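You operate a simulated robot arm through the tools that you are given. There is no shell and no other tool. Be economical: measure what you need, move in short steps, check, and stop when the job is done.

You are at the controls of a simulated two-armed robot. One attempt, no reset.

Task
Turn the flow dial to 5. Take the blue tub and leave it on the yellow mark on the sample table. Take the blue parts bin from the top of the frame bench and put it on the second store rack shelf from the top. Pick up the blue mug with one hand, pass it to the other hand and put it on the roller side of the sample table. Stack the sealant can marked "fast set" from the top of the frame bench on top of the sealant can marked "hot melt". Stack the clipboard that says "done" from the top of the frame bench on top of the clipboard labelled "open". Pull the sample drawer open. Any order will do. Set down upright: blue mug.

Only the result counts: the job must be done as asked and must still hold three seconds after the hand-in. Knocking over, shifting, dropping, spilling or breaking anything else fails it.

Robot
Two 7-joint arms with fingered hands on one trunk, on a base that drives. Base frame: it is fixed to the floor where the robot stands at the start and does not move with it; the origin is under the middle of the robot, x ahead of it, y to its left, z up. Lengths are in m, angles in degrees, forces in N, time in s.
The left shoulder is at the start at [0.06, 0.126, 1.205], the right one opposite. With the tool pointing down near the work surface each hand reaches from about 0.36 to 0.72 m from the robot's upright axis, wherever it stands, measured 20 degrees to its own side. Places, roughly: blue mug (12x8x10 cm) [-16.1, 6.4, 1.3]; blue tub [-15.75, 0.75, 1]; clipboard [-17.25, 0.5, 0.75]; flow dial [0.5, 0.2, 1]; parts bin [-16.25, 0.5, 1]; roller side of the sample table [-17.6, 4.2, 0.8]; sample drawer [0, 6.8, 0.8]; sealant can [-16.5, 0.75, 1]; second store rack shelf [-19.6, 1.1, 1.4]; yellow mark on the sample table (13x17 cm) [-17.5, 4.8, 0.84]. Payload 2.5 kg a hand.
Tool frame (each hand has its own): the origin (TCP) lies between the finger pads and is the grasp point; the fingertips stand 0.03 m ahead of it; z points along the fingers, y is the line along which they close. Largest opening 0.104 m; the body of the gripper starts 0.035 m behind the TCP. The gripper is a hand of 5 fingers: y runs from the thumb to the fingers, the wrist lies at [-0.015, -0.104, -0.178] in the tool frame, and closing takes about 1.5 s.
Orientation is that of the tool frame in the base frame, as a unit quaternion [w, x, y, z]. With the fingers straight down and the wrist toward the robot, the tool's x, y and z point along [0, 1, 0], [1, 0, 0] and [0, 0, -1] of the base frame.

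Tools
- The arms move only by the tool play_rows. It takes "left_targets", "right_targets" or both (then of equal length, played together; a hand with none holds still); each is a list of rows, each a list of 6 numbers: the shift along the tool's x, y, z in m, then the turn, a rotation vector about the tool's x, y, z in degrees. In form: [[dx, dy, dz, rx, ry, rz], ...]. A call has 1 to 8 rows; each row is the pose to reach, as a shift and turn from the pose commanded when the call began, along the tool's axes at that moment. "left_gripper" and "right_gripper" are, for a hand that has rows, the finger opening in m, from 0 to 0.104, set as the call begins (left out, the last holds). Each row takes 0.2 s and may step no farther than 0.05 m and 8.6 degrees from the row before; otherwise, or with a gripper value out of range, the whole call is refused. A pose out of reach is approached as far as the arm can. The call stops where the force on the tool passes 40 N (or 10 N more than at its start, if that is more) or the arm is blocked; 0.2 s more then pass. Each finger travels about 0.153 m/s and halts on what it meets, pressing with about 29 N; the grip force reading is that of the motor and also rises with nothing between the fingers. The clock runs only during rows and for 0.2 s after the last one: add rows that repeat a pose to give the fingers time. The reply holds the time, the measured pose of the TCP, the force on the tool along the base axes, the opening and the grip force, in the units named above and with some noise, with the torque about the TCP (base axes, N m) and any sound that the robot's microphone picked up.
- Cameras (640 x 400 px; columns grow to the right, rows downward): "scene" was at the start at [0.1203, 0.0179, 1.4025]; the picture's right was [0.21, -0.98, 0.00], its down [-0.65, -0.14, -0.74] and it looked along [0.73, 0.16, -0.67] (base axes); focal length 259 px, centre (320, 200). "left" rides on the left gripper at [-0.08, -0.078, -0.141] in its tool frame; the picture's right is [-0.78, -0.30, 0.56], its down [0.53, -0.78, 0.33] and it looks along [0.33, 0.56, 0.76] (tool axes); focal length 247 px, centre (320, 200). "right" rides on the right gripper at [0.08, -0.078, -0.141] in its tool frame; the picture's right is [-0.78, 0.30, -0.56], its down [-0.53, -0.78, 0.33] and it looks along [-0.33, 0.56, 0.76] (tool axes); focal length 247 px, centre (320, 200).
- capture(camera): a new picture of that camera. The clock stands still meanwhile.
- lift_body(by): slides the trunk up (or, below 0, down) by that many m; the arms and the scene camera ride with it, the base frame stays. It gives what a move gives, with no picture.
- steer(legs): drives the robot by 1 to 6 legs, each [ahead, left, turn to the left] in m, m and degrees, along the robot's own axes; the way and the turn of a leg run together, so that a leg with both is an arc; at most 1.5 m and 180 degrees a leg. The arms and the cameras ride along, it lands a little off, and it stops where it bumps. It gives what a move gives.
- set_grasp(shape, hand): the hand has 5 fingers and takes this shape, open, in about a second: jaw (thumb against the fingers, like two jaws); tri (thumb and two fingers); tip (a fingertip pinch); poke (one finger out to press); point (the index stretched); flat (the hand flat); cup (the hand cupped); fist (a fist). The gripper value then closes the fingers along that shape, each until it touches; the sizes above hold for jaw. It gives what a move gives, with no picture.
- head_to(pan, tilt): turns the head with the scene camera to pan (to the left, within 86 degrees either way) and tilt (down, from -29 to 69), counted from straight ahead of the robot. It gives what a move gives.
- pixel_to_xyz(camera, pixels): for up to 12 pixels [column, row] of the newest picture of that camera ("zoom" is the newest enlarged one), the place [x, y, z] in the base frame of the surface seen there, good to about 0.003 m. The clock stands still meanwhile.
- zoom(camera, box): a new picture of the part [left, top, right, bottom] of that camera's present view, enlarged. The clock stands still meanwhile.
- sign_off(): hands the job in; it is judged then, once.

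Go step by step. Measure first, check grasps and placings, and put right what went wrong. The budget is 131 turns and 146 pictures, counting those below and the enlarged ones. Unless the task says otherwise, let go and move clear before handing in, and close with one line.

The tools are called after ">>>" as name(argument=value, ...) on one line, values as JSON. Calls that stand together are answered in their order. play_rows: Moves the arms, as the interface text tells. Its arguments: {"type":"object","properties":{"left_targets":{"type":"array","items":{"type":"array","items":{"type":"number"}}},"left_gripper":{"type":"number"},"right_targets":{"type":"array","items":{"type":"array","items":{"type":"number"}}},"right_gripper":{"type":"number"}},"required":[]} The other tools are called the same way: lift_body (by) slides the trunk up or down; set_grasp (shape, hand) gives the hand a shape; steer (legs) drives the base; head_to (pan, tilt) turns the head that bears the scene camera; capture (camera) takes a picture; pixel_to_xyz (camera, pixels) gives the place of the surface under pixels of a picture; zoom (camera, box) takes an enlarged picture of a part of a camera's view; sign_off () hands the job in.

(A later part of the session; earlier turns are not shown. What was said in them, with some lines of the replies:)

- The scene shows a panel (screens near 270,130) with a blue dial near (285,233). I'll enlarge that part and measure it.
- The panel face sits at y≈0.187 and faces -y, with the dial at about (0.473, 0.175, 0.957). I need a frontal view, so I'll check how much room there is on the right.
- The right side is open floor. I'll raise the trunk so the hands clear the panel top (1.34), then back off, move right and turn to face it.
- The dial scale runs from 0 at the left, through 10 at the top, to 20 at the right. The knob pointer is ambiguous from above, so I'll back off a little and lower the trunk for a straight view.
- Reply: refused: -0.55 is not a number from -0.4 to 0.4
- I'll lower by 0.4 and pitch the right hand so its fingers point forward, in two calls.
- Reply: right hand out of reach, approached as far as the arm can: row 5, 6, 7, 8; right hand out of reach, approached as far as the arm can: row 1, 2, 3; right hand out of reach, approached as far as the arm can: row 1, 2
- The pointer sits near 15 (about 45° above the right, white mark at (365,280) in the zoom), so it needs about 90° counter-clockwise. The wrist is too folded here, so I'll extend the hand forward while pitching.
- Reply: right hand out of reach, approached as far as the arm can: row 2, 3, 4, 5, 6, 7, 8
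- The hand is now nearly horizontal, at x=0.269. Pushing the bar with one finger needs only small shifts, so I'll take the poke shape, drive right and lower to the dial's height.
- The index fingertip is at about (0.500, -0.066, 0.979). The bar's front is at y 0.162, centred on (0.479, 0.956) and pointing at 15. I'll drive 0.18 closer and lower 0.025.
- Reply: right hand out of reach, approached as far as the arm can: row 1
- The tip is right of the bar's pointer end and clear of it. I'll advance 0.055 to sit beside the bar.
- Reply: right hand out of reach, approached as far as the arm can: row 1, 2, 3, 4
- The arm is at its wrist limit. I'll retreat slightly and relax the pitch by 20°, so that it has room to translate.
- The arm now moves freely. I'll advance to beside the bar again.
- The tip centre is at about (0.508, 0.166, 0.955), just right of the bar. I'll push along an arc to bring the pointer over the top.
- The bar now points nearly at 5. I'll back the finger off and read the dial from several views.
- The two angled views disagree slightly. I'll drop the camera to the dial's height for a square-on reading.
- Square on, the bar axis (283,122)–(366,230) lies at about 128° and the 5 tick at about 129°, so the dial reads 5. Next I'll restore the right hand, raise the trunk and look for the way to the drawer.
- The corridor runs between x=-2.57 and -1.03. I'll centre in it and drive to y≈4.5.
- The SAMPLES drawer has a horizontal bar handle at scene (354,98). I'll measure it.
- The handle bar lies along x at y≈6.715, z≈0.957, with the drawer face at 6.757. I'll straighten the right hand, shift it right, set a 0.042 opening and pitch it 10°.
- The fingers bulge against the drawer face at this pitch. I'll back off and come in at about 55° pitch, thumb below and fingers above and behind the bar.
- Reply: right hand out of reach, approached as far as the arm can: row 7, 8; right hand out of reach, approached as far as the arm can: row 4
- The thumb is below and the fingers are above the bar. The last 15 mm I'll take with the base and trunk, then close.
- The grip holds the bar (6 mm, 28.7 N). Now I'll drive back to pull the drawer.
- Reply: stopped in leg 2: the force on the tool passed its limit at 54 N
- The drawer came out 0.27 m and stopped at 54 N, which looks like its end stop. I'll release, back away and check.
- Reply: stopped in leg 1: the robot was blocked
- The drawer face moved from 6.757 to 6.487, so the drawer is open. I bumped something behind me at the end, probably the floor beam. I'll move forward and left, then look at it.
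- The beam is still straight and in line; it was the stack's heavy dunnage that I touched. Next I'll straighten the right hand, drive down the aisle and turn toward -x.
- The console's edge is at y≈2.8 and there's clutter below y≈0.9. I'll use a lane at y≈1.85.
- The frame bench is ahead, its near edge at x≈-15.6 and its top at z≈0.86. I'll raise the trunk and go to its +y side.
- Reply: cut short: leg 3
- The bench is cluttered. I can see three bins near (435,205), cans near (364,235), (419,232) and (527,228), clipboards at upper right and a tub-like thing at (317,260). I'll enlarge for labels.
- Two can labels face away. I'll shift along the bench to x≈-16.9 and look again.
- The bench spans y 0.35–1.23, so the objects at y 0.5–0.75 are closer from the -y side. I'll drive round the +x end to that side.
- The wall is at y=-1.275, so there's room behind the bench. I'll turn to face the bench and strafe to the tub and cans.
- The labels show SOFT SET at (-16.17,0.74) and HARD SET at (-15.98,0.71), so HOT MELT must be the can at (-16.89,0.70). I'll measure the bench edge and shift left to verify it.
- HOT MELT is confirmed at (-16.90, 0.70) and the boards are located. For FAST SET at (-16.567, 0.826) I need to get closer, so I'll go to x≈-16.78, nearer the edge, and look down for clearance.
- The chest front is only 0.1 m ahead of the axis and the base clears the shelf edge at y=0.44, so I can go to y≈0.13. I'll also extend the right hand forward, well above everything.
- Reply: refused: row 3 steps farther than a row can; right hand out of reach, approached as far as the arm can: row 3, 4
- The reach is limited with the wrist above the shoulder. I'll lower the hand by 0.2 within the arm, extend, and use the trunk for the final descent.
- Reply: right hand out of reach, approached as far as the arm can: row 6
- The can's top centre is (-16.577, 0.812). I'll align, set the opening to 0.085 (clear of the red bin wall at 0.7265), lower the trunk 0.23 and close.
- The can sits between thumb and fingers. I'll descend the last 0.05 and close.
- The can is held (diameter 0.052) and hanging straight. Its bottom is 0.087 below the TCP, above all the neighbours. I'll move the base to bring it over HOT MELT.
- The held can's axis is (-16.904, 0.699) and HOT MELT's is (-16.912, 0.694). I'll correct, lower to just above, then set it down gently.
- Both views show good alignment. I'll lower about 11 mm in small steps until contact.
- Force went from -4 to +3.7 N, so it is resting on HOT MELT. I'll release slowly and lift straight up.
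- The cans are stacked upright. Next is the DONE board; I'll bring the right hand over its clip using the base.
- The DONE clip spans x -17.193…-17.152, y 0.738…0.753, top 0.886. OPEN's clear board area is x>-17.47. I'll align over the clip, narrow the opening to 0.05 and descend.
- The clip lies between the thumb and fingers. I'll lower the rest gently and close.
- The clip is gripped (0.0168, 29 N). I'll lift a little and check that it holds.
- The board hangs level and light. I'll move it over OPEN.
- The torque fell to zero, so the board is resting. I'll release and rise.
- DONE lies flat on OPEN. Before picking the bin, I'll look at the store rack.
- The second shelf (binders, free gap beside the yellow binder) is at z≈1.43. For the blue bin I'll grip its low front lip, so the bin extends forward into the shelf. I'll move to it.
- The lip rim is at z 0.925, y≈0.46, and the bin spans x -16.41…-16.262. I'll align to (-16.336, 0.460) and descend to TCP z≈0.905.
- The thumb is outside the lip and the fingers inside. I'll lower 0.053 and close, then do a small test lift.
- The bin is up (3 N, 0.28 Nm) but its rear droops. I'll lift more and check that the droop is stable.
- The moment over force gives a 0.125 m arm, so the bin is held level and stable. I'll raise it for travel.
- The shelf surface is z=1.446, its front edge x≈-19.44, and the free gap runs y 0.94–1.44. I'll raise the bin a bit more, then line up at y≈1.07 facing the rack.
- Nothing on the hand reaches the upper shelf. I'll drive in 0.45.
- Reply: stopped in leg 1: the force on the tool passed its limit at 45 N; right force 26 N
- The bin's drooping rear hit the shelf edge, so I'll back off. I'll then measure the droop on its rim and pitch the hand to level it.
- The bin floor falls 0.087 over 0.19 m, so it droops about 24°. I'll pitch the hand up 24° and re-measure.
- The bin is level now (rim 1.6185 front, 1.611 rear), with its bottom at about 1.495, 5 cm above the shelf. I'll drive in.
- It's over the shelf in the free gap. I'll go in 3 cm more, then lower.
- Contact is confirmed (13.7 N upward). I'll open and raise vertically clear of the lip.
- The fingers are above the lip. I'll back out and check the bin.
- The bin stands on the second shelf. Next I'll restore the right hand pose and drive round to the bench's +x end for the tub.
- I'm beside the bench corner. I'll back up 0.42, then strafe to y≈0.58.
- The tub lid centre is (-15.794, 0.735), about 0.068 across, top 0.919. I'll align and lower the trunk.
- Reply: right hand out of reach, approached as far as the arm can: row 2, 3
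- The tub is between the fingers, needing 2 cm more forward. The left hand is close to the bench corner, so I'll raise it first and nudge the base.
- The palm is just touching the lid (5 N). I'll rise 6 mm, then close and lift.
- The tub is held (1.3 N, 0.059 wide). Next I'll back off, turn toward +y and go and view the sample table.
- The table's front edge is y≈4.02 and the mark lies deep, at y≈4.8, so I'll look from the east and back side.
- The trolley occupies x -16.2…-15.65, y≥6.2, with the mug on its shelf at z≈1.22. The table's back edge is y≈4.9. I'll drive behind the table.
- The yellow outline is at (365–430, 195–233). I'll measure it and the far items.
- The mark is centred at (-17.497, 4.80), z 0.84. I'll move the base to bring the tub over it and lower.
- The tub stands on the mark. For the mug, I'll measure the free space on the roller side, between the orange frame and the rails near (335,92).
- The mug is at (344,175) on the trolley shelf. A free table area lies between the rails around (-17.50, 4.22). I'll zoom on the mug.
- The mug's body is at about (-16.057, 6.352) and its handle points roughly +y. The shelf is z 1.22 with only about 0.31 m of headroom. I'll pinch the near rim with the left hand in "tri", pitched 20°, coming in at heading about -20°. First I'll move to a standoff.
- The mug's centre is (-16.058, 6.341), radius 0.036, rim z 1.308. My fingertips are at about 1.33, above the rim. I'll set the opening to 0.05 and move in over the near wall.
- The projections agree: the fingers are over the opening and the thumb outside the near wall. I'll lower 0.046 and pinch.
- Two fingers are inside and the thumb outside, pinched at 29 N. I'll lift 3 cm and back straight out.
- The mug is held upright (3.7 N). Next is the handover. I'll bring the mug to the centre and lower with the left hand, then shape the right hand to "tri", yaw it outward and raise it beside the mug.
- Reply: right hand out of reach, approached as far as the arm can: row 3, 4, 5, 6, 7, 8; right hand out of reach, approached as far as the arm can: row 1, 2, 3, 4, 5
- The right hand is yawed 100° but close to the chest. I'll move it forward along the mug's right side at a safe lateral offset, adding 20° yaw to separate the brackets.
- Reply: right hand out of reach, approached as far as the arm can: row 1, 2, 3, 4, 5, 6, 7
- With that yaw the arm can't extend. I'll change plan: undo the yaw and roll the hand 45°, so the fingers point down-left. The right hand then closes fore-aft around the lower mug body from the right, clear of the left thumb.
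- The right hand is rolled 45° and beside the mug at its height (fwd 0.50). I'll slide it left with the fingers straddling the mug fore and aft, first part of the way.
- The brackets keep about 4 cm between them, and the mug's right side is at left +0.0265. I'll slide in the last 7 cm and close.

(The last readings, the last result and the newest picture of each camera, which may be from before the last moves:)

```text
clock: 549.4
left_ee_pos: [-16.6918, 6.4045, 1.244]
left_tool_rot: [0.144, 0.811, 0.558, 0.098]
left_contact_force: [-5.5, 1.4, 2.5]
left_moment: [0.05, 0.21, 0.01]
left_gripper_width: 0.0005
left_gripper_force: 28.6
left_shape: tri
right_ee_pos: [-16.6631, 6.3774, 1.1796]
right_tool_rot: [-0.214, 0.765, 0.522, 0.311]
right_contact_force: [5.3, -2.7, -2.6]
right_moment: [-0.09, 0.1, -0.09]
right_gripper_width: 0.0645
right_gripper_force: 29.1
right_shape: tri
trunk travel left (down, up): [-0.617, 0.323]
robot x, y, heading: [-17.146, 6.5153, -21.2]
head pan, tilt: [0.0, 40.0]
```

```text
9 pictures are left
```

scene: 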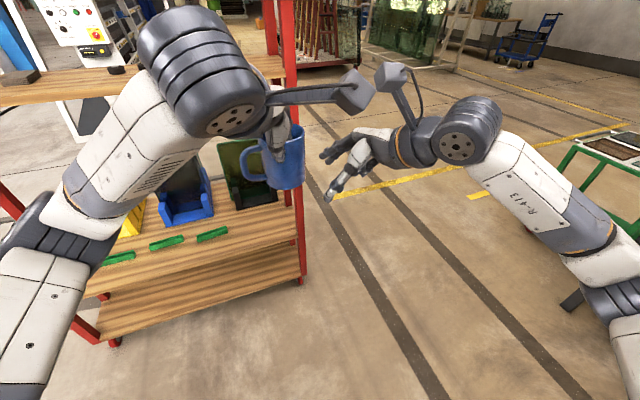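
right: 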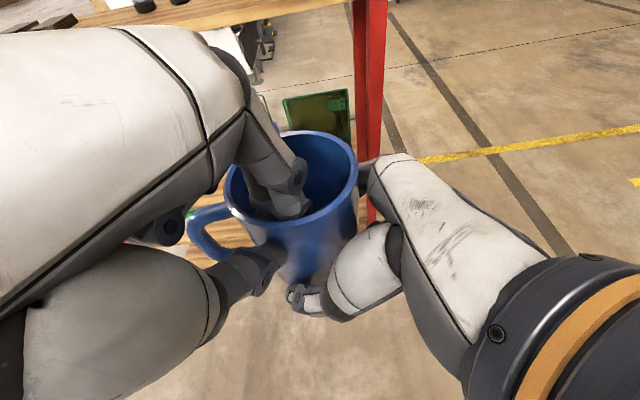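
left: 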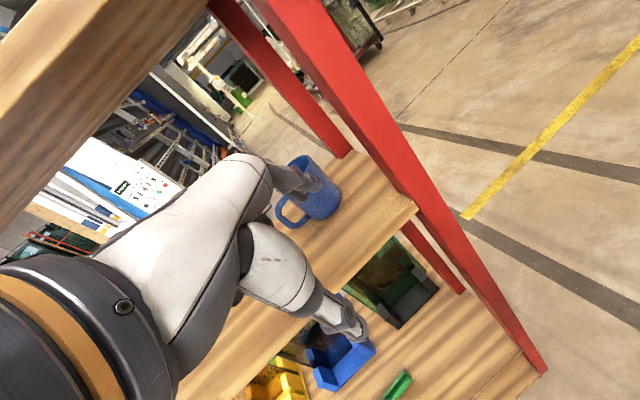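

Both hands hold it (right: 0.0645, 29 N). Now I'll open the left hand and lift it straight out.

>>> play_rows(left_targets=[[0, 0, 0, 0, 0, 0], [0, 0, 0, 0, 0, 0], [0, 0, 0, 0, 0, 0]], left_gripper=0.04)

>>> play_rows(left_targets=[[0, 0.007, -0.019, 0, 0, 0], [0, 0.014, -0.038, 0, 0, 0], [0, 0.02, -0.056, 0, 0, 0], [0.0, 0.027, -0.075, 0, 0, 0], [0.03, 0.034, -0.094, 0, 0, 0], [0.07, 0.034, -0.1, 0, 0, 0], [0.11, 0.034, -0.1, 0, 0, 0], [0.15, 0.034, -0.1, 0, 0, 0]])

>>> capture(camera="scene")

```text
clock: 550.2
left_ee_pos: [-16.6917, 6.4053, 1.2437]
left_tool_rot: [0.145, 0.811, 0.558, 0.099]
left_contact_force: [0.3, -0.7, 0.6]
left_moment: [-0.02, -0.01, -0.01]
left_gripper_width: 0.0397
left_gripper_force: 0.0
left_shape: tri
right_ee_pos: [-16.6629, 6.3774, 1.1799]
right_tool_rot: [-0.215, 0.763, 0.523, 0.312]
right_contact_force: [-0.2, 0.9, 0.2]
right_moment: [-0.06, 0.01, 0.01]
right_gripper_width: 0.0643
right_gripper_force: 28.9
right_shape: tri
trunk travel left (down, up): [-0.617, 0.323]
robot x, y, heading: [-17.1504, 6.5181, -21.2]
head pan, tilt: [0.0, 40.0]
```

```text
clock: 552.0
left_ee_pos: [-16.6398, 6.5478, 1.348]
left_tool_rot: [0.145, 0.812, 0.556, 0.098]
left_contact_force: [0.3, 0.9, 0.7]
left_moment: [-0.02, -0.01, -0.01]
left_gripper_width: 0.0396
left_gripper_force: 0.0
left_shape: tri
right_ee_pos: [-16.6637, 6.379, 1.1796]
right_tool_rot: [-0.215, 0.763, 0.523, 0.312]
right_contact_force: [0.2, 0.0, -0.3]
right_moment: [-0.06, -0.01, 0.0]
right_gripper_width: 0.0642
right_gripper_force: 29.1
right_shape: tri
trunk travel left (down, up): [-0.617, 0.323]
robot x, y, heading: [-17.149, 6.5163, -21.5]
head pan, tilt: [0.0, 40.0]
```

```text
8 pictures are left
```

scene: 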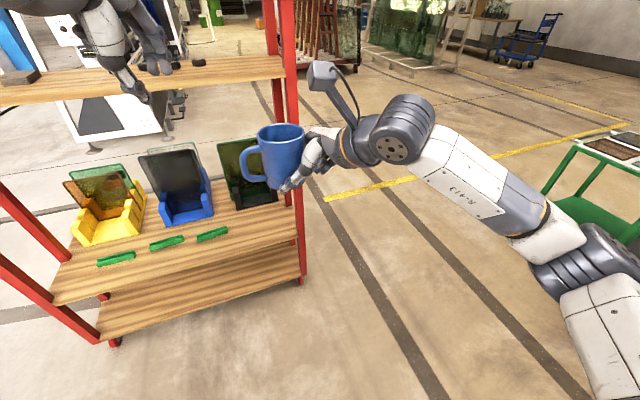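

The mug is upright in the right hand alone. I'll drive round the east lane to the front of the table.

>>> steer(legs=[[0, 0, -68.7], [1.05, 0, 0], [0, 0.85, 0], [0, 0.85, 0], [1.3, 0, 0], [1.3, 0, 0]])

>>> steer(legs=[[0, -1.0, 0], [0, -1.0, 0], [0, 0, 90], [0, 0, 90]])

>>> head_to(pan=0, tilt=40)

>>> capture(camera="scene")

```text
clock: 581.1
left_ee_pos: [-15.135, 2.3727, 1.3472]
left_tool_rot: [0.174, 0.985, 0.016, 0.002]
left_contact_force: [-1.2, 0.0, 0.2]
left_moment: [-0.02, 0.02, -0.02]
left_gripper_width: 0.0396
left_gripper_force: 0.1
left_shape: tri
right_ee_pos: [-15.2994, 2.329, 1.1791]
right_tool_rot: [-0.006, 0.925, 0.014, 0.379]
right_contact_force: [0.8, -0.2, 0.1]
right_moment: [0.04, 0.05, -0.01]
right_gripper_width: 0.0642
right_gripper_force: 29.1
right_shape: tri
trunk travel left (down, up): [-0.617, 0.323]
robot x, y, heading: [-15.3573, 2.8303, -88.3]
head pan, tilt: [0.0, 40.0]
```

```text
clock: 598.9
left_ee_pos: [-17.6366, 3.1692, 1.3479]
left_tool_rot: [-0.007, -0.05, 0.983, 0.174]
left_contact_force: [0.2, -1.0, -0.4]
left_moment: [0.01, -0.02, 0.01]
left_gripper_width: 0.0396
left_gripper_force: 0.1
left_shape: tri
right_ee_pos: [-17.474, 3.223, 1.18]
right_tool_rot: [-0.378, -0.044, 0.925, -0.02]
right_contact_force: [0.8, -0.3, 0.2]
right_moment: [-0.01, -0.09, 0.0]
right_gripper_width: 0.063
right_gripper_force: 29.3
right_shape: tri
trunk travel left (down, up): [-0.617, 0.323]
robot x, y, heading: [-17.3851, 2.7266, 95.5]
head pan, tilt: [0.0, 40.0]
```

```text
clock: 599.5
left_ee_pos: [-17.6354, 3.1697, 1.3485]
left_tool_rot: [-0.008, -0.05, 0.984, 0.173]
left_contact_force: [0.1, -0.4, -1.0]
left_moment: [0.0, -0.02, 0.0]
left_gripper_width: 0.0396
left_gripper_force: 0.0
left_shape: tri
right_ee_pos: [-17.4752, 3.2238, 1.1782]
right_tool_rot: [-0.378, -0.044, 0.924, -0.021]
right_contact_force: [1.2, -0.5, 0.3]
right_moment: [-0.01, -0.09, 0.0]
right_gripper_width: 0.0628
right_gripper_force: 29.1
right_shape: tri
trunk travel left (down, up): [-0.617, 0.323]
robot x, y, heading: [-17.381, 2.7294, 95.6]
head pan, tilt: [0.0, 40.0]
```

```text
7 pictures are left
```

scene: 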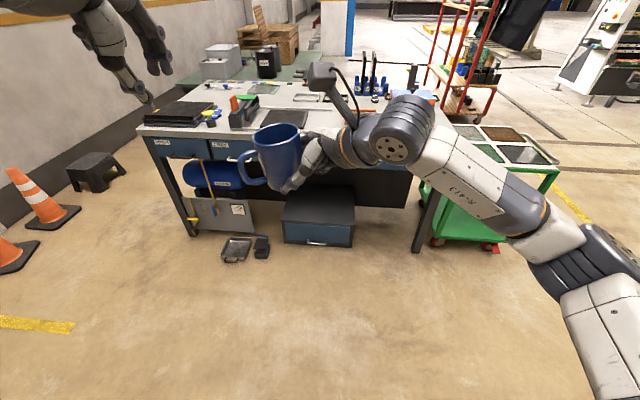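

>>> pixel_to_xyz(camera="scene", pixels=[[255, 140], [299, 135], [277, 128], [264, 180], [290, 188], [276, 150], [276, 180], [318, 235], [352, 240], [262, 255], [200, 215], [245, 212]])

>>> zoom(camera="scene", box=[210, 90, 350, 270])

```text
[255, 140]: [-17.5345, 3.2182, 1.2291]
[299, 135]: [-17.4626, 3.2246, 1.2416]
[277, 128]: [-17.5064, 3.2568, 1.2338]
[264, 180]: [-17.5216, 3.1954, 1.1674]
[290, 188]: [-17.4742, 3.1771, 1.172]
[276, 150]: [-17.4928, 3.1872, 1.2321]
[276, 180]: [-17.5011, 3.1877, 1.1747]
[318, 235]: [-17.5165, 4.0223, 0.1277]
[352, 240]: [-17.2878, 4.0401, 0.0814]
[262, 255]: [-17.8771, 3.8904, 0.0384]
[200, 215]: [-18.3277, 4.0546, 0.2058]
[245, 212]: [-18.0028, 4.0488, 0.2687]
```

```text
2.22 times, centred on (280, 180) of scene
```

zoom: 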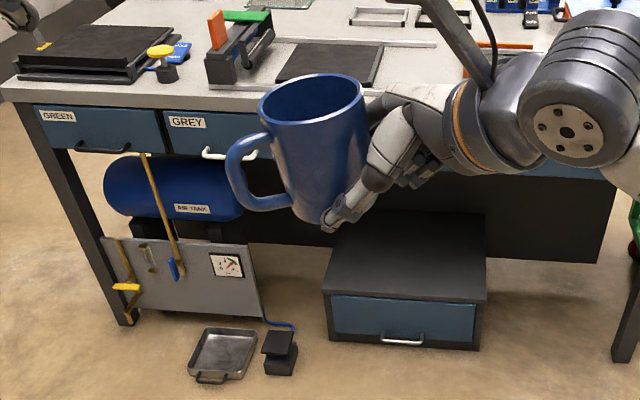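

The mug leans about 6° to the left in the grip. I'll correct with a small roll and extend the arm 0.1, then straighten the base and approach the table.

>>> play_rows(right_targets=[[0, 0.025, 0, 0, 2, 0], [0, 0.05, 0, 0, 4, 0], [0, 0.075, 0, 0, 6, 0], [0, 0.1, 0, 0, 6, 0]])

>>> steer(legs=[[0, 0, -5.6], [0.75, 0.085, 0]])

>>> capture(camera="scene")

```text
clock: 600.5
left_ee_pos: [-17.6352, 3.1695, 1.3473]
left_tool_rot: [-0.009, -0.05, 0.983, 0.174]
left_contact_force: [0.3, 0.0, 0.2]
left_moment: [-0.02, -0.01, 0.03]
left_gripper_width: 0.0396
left_gripper_force: 0.2
left_shape: tri
right_ee_pos: [-17.4848, 3.3209, 1.1783]
right_tool_rot: [-0.426, -0.044, 0.903, -0.023]
right_contact_force: [0.0, -0.5, -1.8]
right_moment: [0.0, -0.04, -0.02]
right_gripper_width: 0.0624
right_gripper_force: 29.5
right_shape: tri
trunk travel left (down, up): [-0.617, 0.323]
robot x, y, heading: [-17.3828, 2.7256, 95.5]
head pan, tilt: [0.0, 40.0]
```

```text
clock: 605.1
left_ee_pos: [-17.6739, 3.9484, 1.347]
left_tool_rot: [0.001, -0.001, 0.985, 0.175]
left_contact_force: [-0.2, -0.3, -0.4]
left_moment: [-0.01, -0.04, 0.02]
left_gripper_width: 0.0396
left_gripper_force: 0.1
left_shape: tri
right_ee_pos: [-17.5074, 4.0845, 1.1783]
right_tool_rot: [-0.426, 0.002, 0.905, -0.001]
right_contact_force: [-0.3, 0.6, -3.2]
right_moment: [-0.03, -0.05, 0.01]
right_gripper_width: 0.0626
right_gripper_force: 29.0
right_shape: tri
trunk travel left (down, up): [-0.617, 0.323]
robot x, y, heading: [-17.4649, 3.4851, 89.8]
head pan, tilt: [0.0, 40.0]
```

```text
5 pictures are left
```

scene: 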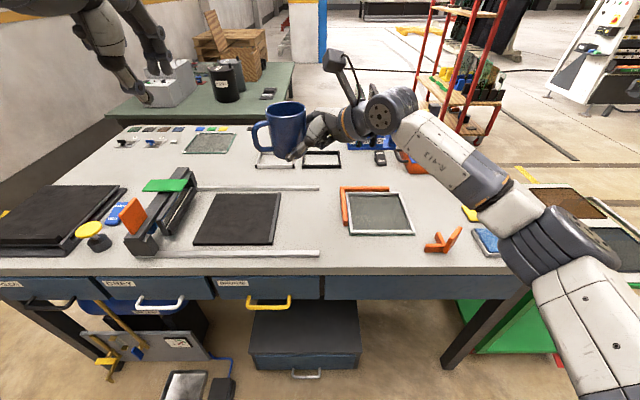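

>>> pixel_to_xyz(camera="scene", pixels=[[310, 220], [281, 200], [279, 243], [341, 190], [346, 225], [318, 189], [318, 253], [340, 205], [288, 103], [270, 112], [303, 112], [288, 112]])

```text
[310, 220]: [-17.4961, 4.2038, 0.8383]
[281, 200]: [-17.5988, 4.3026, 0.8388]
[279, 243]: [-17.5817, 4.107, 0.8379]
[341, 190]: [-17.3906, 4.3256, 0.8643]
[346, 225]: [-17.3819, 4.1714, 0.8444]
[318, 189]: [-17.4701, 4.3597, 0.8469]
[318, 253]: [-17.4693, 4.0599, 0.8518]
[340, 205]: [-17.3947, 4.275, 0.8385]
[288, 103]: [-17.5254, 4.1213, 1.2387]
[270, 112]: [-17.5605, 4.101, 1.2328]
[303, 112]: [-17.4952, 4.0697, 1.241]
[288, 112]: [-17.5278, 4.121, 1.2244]
```

The free patch is x -17.59…-17.395, y 4.06–4.36. I'll aim the mug's centre at about (-17.515, 4.22), moving in and lowering.

>>> steer(legs=[[0.133, -0.01, 0]])

>>> lift_body(by=-0.28)

>>> capture(camera="scene")

```text
clock: 606.5
left_ee_pos: [-17.6629, 4.0833, 1.347]
left_tool_rot: [0.001, -0.001, 0.985, 0.174]
left_contact_force: [-0.3, 0.4, 0.4]
left_moment: [0.02, 0.0, 0.0]
left_gripper_width: 0.0399
left_gripper_force: 0.0
left_shape: tri
right_ee_pos: [-17.4966, 4.2198, 1.1799]
right_tool_rot: [-0.426, 0.002, 0.904, -0.001]
right_contact_force: [0.2, 0.6, -2.8]
right_moment: [0.04, -0.06, 0.03]
right_gripper_width: 0.0626
right_gripper_force: 29.0
right_shape: tri
trunk travel left (down, up): [-0.617, 0.323]
robot x, y, heading: [-17.4546, 3.6201, 89.6]
head pan, tilt: [0.0, 40.0]
```

```text
clock: 609.3
left_ee_pos: [-17.6634, 4.0827, 1.068]
left_tool_rot: [0.001, -0.001, 0.985, 0.175]
left_contact_force: [0.3, -0.3, -0.2]
left_moment: [-0.01, -0.02, 0.03]
left_gripper_width: 0.0399
left_gripper_force: 0.0
left_shape: tri
right_ee_pos: [-17.4979, 4.2185, 0.8995]
right_tool_rot: [-0.426, 0.002, 0.905, -0.001]
right_contact_force: [-0.2, -0.1, -3.0]
right_moment: [-0.01, -0.09, 0.02]
right_gripper_width: 0.0625
right_gripper_force: 28.9
right_shape: tri
trunk travel left (down, up): [-0.337, 0.603]
robot x, y, heading: [-17.4565, 3.6206, 90.0]
head pan, tilt: [0.0, 40.0]
```

```text
4 pictures are left
5 turns are left
```

scene: 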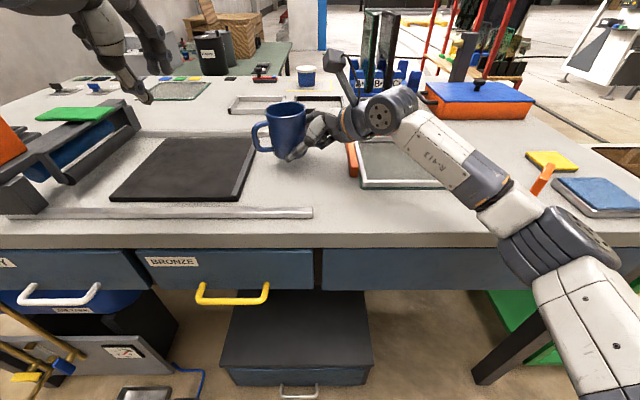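

Only 5 turns remain. I'll lower to just above the table, then take small steps to contact.

>>> lift_body(by=-0.025)

>>> play_rows(right_targets=[[-0.0016, 0, 0.0013, 0, 0, 0], [-0.0031, 0, 0.0025, 0, 0, 0], [-0.0047, 0, 0.0038, 0, 0, 0]])

>>> zoom(camera="scene", box=[220, 60, 360, 180])

```text
clock: 610.0
left_ee_pos: [-17.6627, 4.0839, 1.0435]
left_tool_rot: [0.0, -0.001, 0.984, 0.175]
left_contact_force: [0.4, 1.0, 0.0]
left_moment: [0.01, -0.03, -0.03]
left_gripper_width: 0.0396
left_gripper_force: 0.1
left_shape: tri
right_ee_pos: [-17.4964, 4.2181, 0.8745]
right_tool_rot: [-0.426, 0.002, 0.905, -0.001]
right_contact_force: [0.7, -0.2, -3.0]
right_moment: [-0.02, -0.06, 0.0]
right_gripper_width: 0.0626
right_gripper_force: 28.8
right_shape: tri
trunk travel left (down, up): [-0.312, 0.628]
robot x, y, heading: [-17.4557, 3.619, 89.8]
head pan, tilt: [0.0, 40.0]
```

```text
clock: 610.8
left_ee_pos: [-17.6634, 4.0829, 1.0434]
left_tool_rot: [0.001, -0.001, 0.985, 0.174]
left_contact_force: [-0.2, -0.8, 0.3]
left_moment: [-0.02, -0.01, 0.01]
left_gripper_width: 0.0396
left_gripper_force: 0.2
left_shape: tri
right_ee_pos: [-17.4956, 4.2179, 0.8698]
right_tool_rot: [-0.428, 0.001, 0.904, 0.001]
right_contact_force: [1.1, 1.2, 1.5]
right_moment: [0.19, -0.07, -0.08]
right_gripper_width: 0.0623
right_gripper_force: 28.8
right_shape: tri
trunk travel left (down, up): [-0.312, 0.628]
robot x, y, heading: [-17.4562, 3.6198, 89.8]
head pan, tilt: [0.0, 40.0]
```

```text
3.33 times, centred on (290, 120) of scene
4 turns are left
```

zoom: 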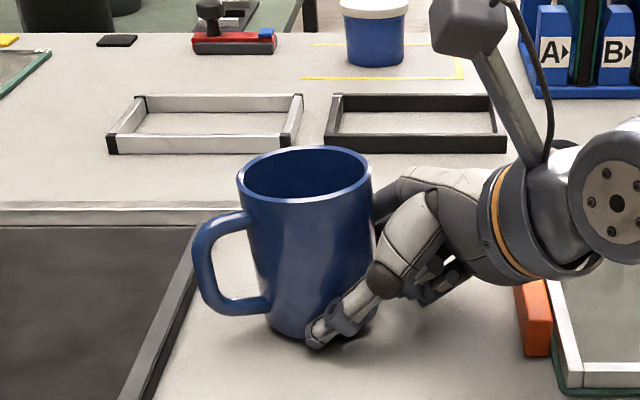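

Contact is made (force -3 → +1.5 N). I'll press 2 mm more to seat it, open, and withdraw up and to the right along the fingers.

>>> play_rows(right_targets=[[-0.0008, 0, 0.0006, 0, 0, 0], [-0.0016, 0, 0.0013, 0, 0, 0], [-0.0016, 0, 0.0013, 0, 0, 0]])

>>> play_rows(right_targets=[[0, 0, 0, 0, 0, 0], [0, 0, 0, 0, 0, 0], [0, 0, 0, 0, 0, 0], [0.001, 0, -0.001, 0, 0, 0]], right_gripper=0.104)

>>> play_rows(right_targets=[[0, 0, -0.03, 0, 0, 0], [0, 0, -0.06, 0, 0, 0], [0, 0, -0.09, 0, 0, 0], [0, 0, -0.12, 0, 0, 0], [0, 0, -0.15, 0, 0, 0]])

>>> zoom(camera="scene", box=[200, 50, 400, 190])

```text
clock: 611.6
left_ee_pos: [-17.6634, 4.0823, 1.0425]
left_tool_rot: [0.001, -0.001, 0.984, 0.176]
left_contact_force: [-0.5, 1.1, -0.2]
left_moment: [-0.01, 0.0, 0.03]
left_gripper_width: 0.0396
left_gripper_force: 0.0
left_shape: tri
right_ee_pos: [-17.4981, 4.2182, 0.8695]
right_tool_rot: [-0.428, 0.0, 0.904, 0.001]
right_contact_force: [2.4, 1.1, 7.7]
right_moment: [0.46, 0.05, -0.07]
right_gripper_width: 0.0623
right_gripper_force: 28.7
right_shape: tri
trunk travel left (down, up): [-0.312, 0.628]
robot x, y, heading: [-17.4541, 3.6168, 89.8]
head pan, tilt: [0.0, 40.0]
```

```text
clock: 612.6
left_ee_pos: [-17.6627, 4.083, 1.043]
left_tool_rot: [0.001, -0.001, 0.984, 0.175]
left_contact_force: [-1.2, -0.6, 0.1]
left_moment: [0.03, -0.03, 0.05]
left_gripper_width: 0.0396
left_gripper_force: 0.0
left_shape: tri
right_ee_pos: [-17.4967, 4.2175, 0.8672]
right_tool_rot: [-0.426, 0.001, 0.905, -0.001]
right_contact_force: [-0.9, -1.5, 4.1]
right_moment: [0.2, 0.09, 0.06]
right_gripper_width: 0.1027
right_gripper_force: 0.0
right_shape: tri
trunk travel left (down, up): [-0.312, 0.628]
robot x, y, heading: [-17.458, 3.6231, 89.7]
head pan, tilt: [0.0, 40.0]
```

```text
clock: 613.8
left_ee_pos: [-17.6624, 4.0829, 1.0429]
left_tool_rot: [0.001, 0.0, 0.984, 0.176]
left_contact_force: [0.1, 1.0, -0.3]
left_moment: [0.0, 0.02, -0.01]
left_gripper_width: 0.0394
left_gripper_force: 0.1
left_shape: tri
right_ee_pos: [-17.382, 4.2205, 0.9638]
right_tool_rot: [-0.426, 0.0, 0.905, 0.0]
right_contact_force: [0.3, -0.1, 0.0]
right_moment: [0.03, 0.02, -0.01]
right_gripper_width: 0.104
right_gripper_force: 0.0
right_shape: tri
trunk travel left (down, up): [-0.312, 0.628]
robot x, y, heading: [-17.4531, 3.6213, 89.9]
head pan, tilt: [0.0, 40.0]
```

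```text
2.86 times, centred on (300, 120) of scene
3 turns are left
```

zoom: 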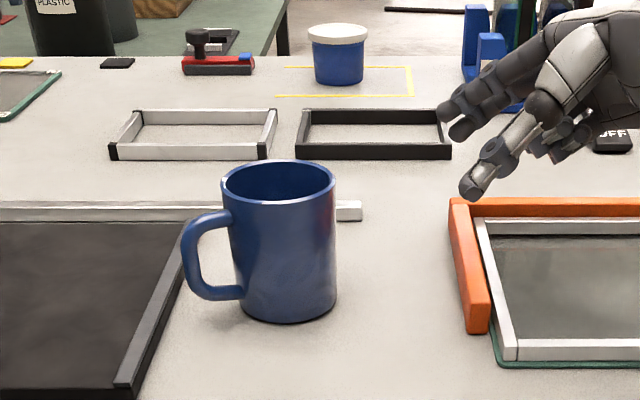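

The mug stands upright and free on the roller side, with the tub on its mark behind it. I'll raise the trunk and back away.

>>> lift_body(by=0.25)

>>> steer(legs=[[-0.5, 0, 0]])

>>> capture(camera="scene")

```text
clock: 616.4
left_ee_pos: [-17.6631, 4.0825, 1.2921]
left_tool_rot: [0.001, -0.001, 0.984, 0.176]
left_contact_force: [0.1, -0.1, -0.6]
left_moment: [0.01, -0.02, -0.05]
left_gripper_width: 0.0398
left_gripper_force: 0.0
left_shape: tri
right_ee_pos: [-17.3821, 4.2186, 1.2143]
right_tool_rot: [-0.426, 0.001, 0.905, 0.0]
right_contact_force: [-0.4, -0.5, -0.6]
right_moment: [0.02, -0.01, -0.02]
right_gripper_width: 0.1037
right_gripper_force: 0.1
right_shape: tri
trunk travel left (down, up): [-0.562, 0.378]
robot x, y, heading: [-17.4524, 3.6175, 90.0]
head pan, tilt: [0.0, 40.0]
```

```text
clock: 619.3
left_ee_pos: [-17.6676, 3.5841, 1.293]
left_tool_rot: [-0.001, -0.006, 0.985, 0.175]
left_contact_force: [-0.5, 0.4, 0.3]
left_moment: [-0.01, 0.0, 0.01]
left_gripper_width: 0.0397
left_gripper_force: 0.0
left_shape: tri
right_ee_pos: [-17.3892, 3.7236, 1.2157]
right_tool_rot: [-0.427, -0.005, 0.904, -0.003]
right_contact_force: [-0.3, -1.3, 0.8]
right_moment: [0.02, 0.01, -0.04]
right_gripper_width: 0.1042
right_gripper_force: 0.1
right_shape: tri
trunk travel left (down, up): [-0.562, 0.378]
robot x, y, heading: [-17.4539, 3.1233, 90.6]
head pan, tilt: [0.0, 40.0]
```

```text
1 pictures are left
2 turns are left
```

scene: 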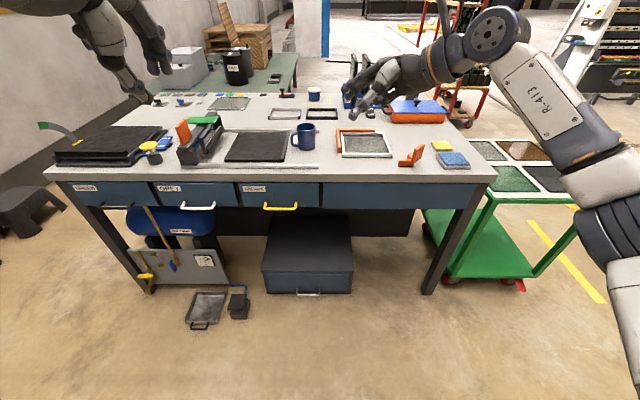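

The last picture shows the mug upright at (303,137) and the tub on its mark at (314,95), with both hands clear, so I'm handing in.

>>> sign_off()

```text
The job is handed in.
```

All seven parts are done and the job is handed in: the dial reads 5, the sample drawer is open, both stacks are made, and the bin, tub and mug are placed. I bumped the pallet stack near the drawer while reversing and the store rack with the bin; nothing looked moved, though I only measured at the pallet stack.
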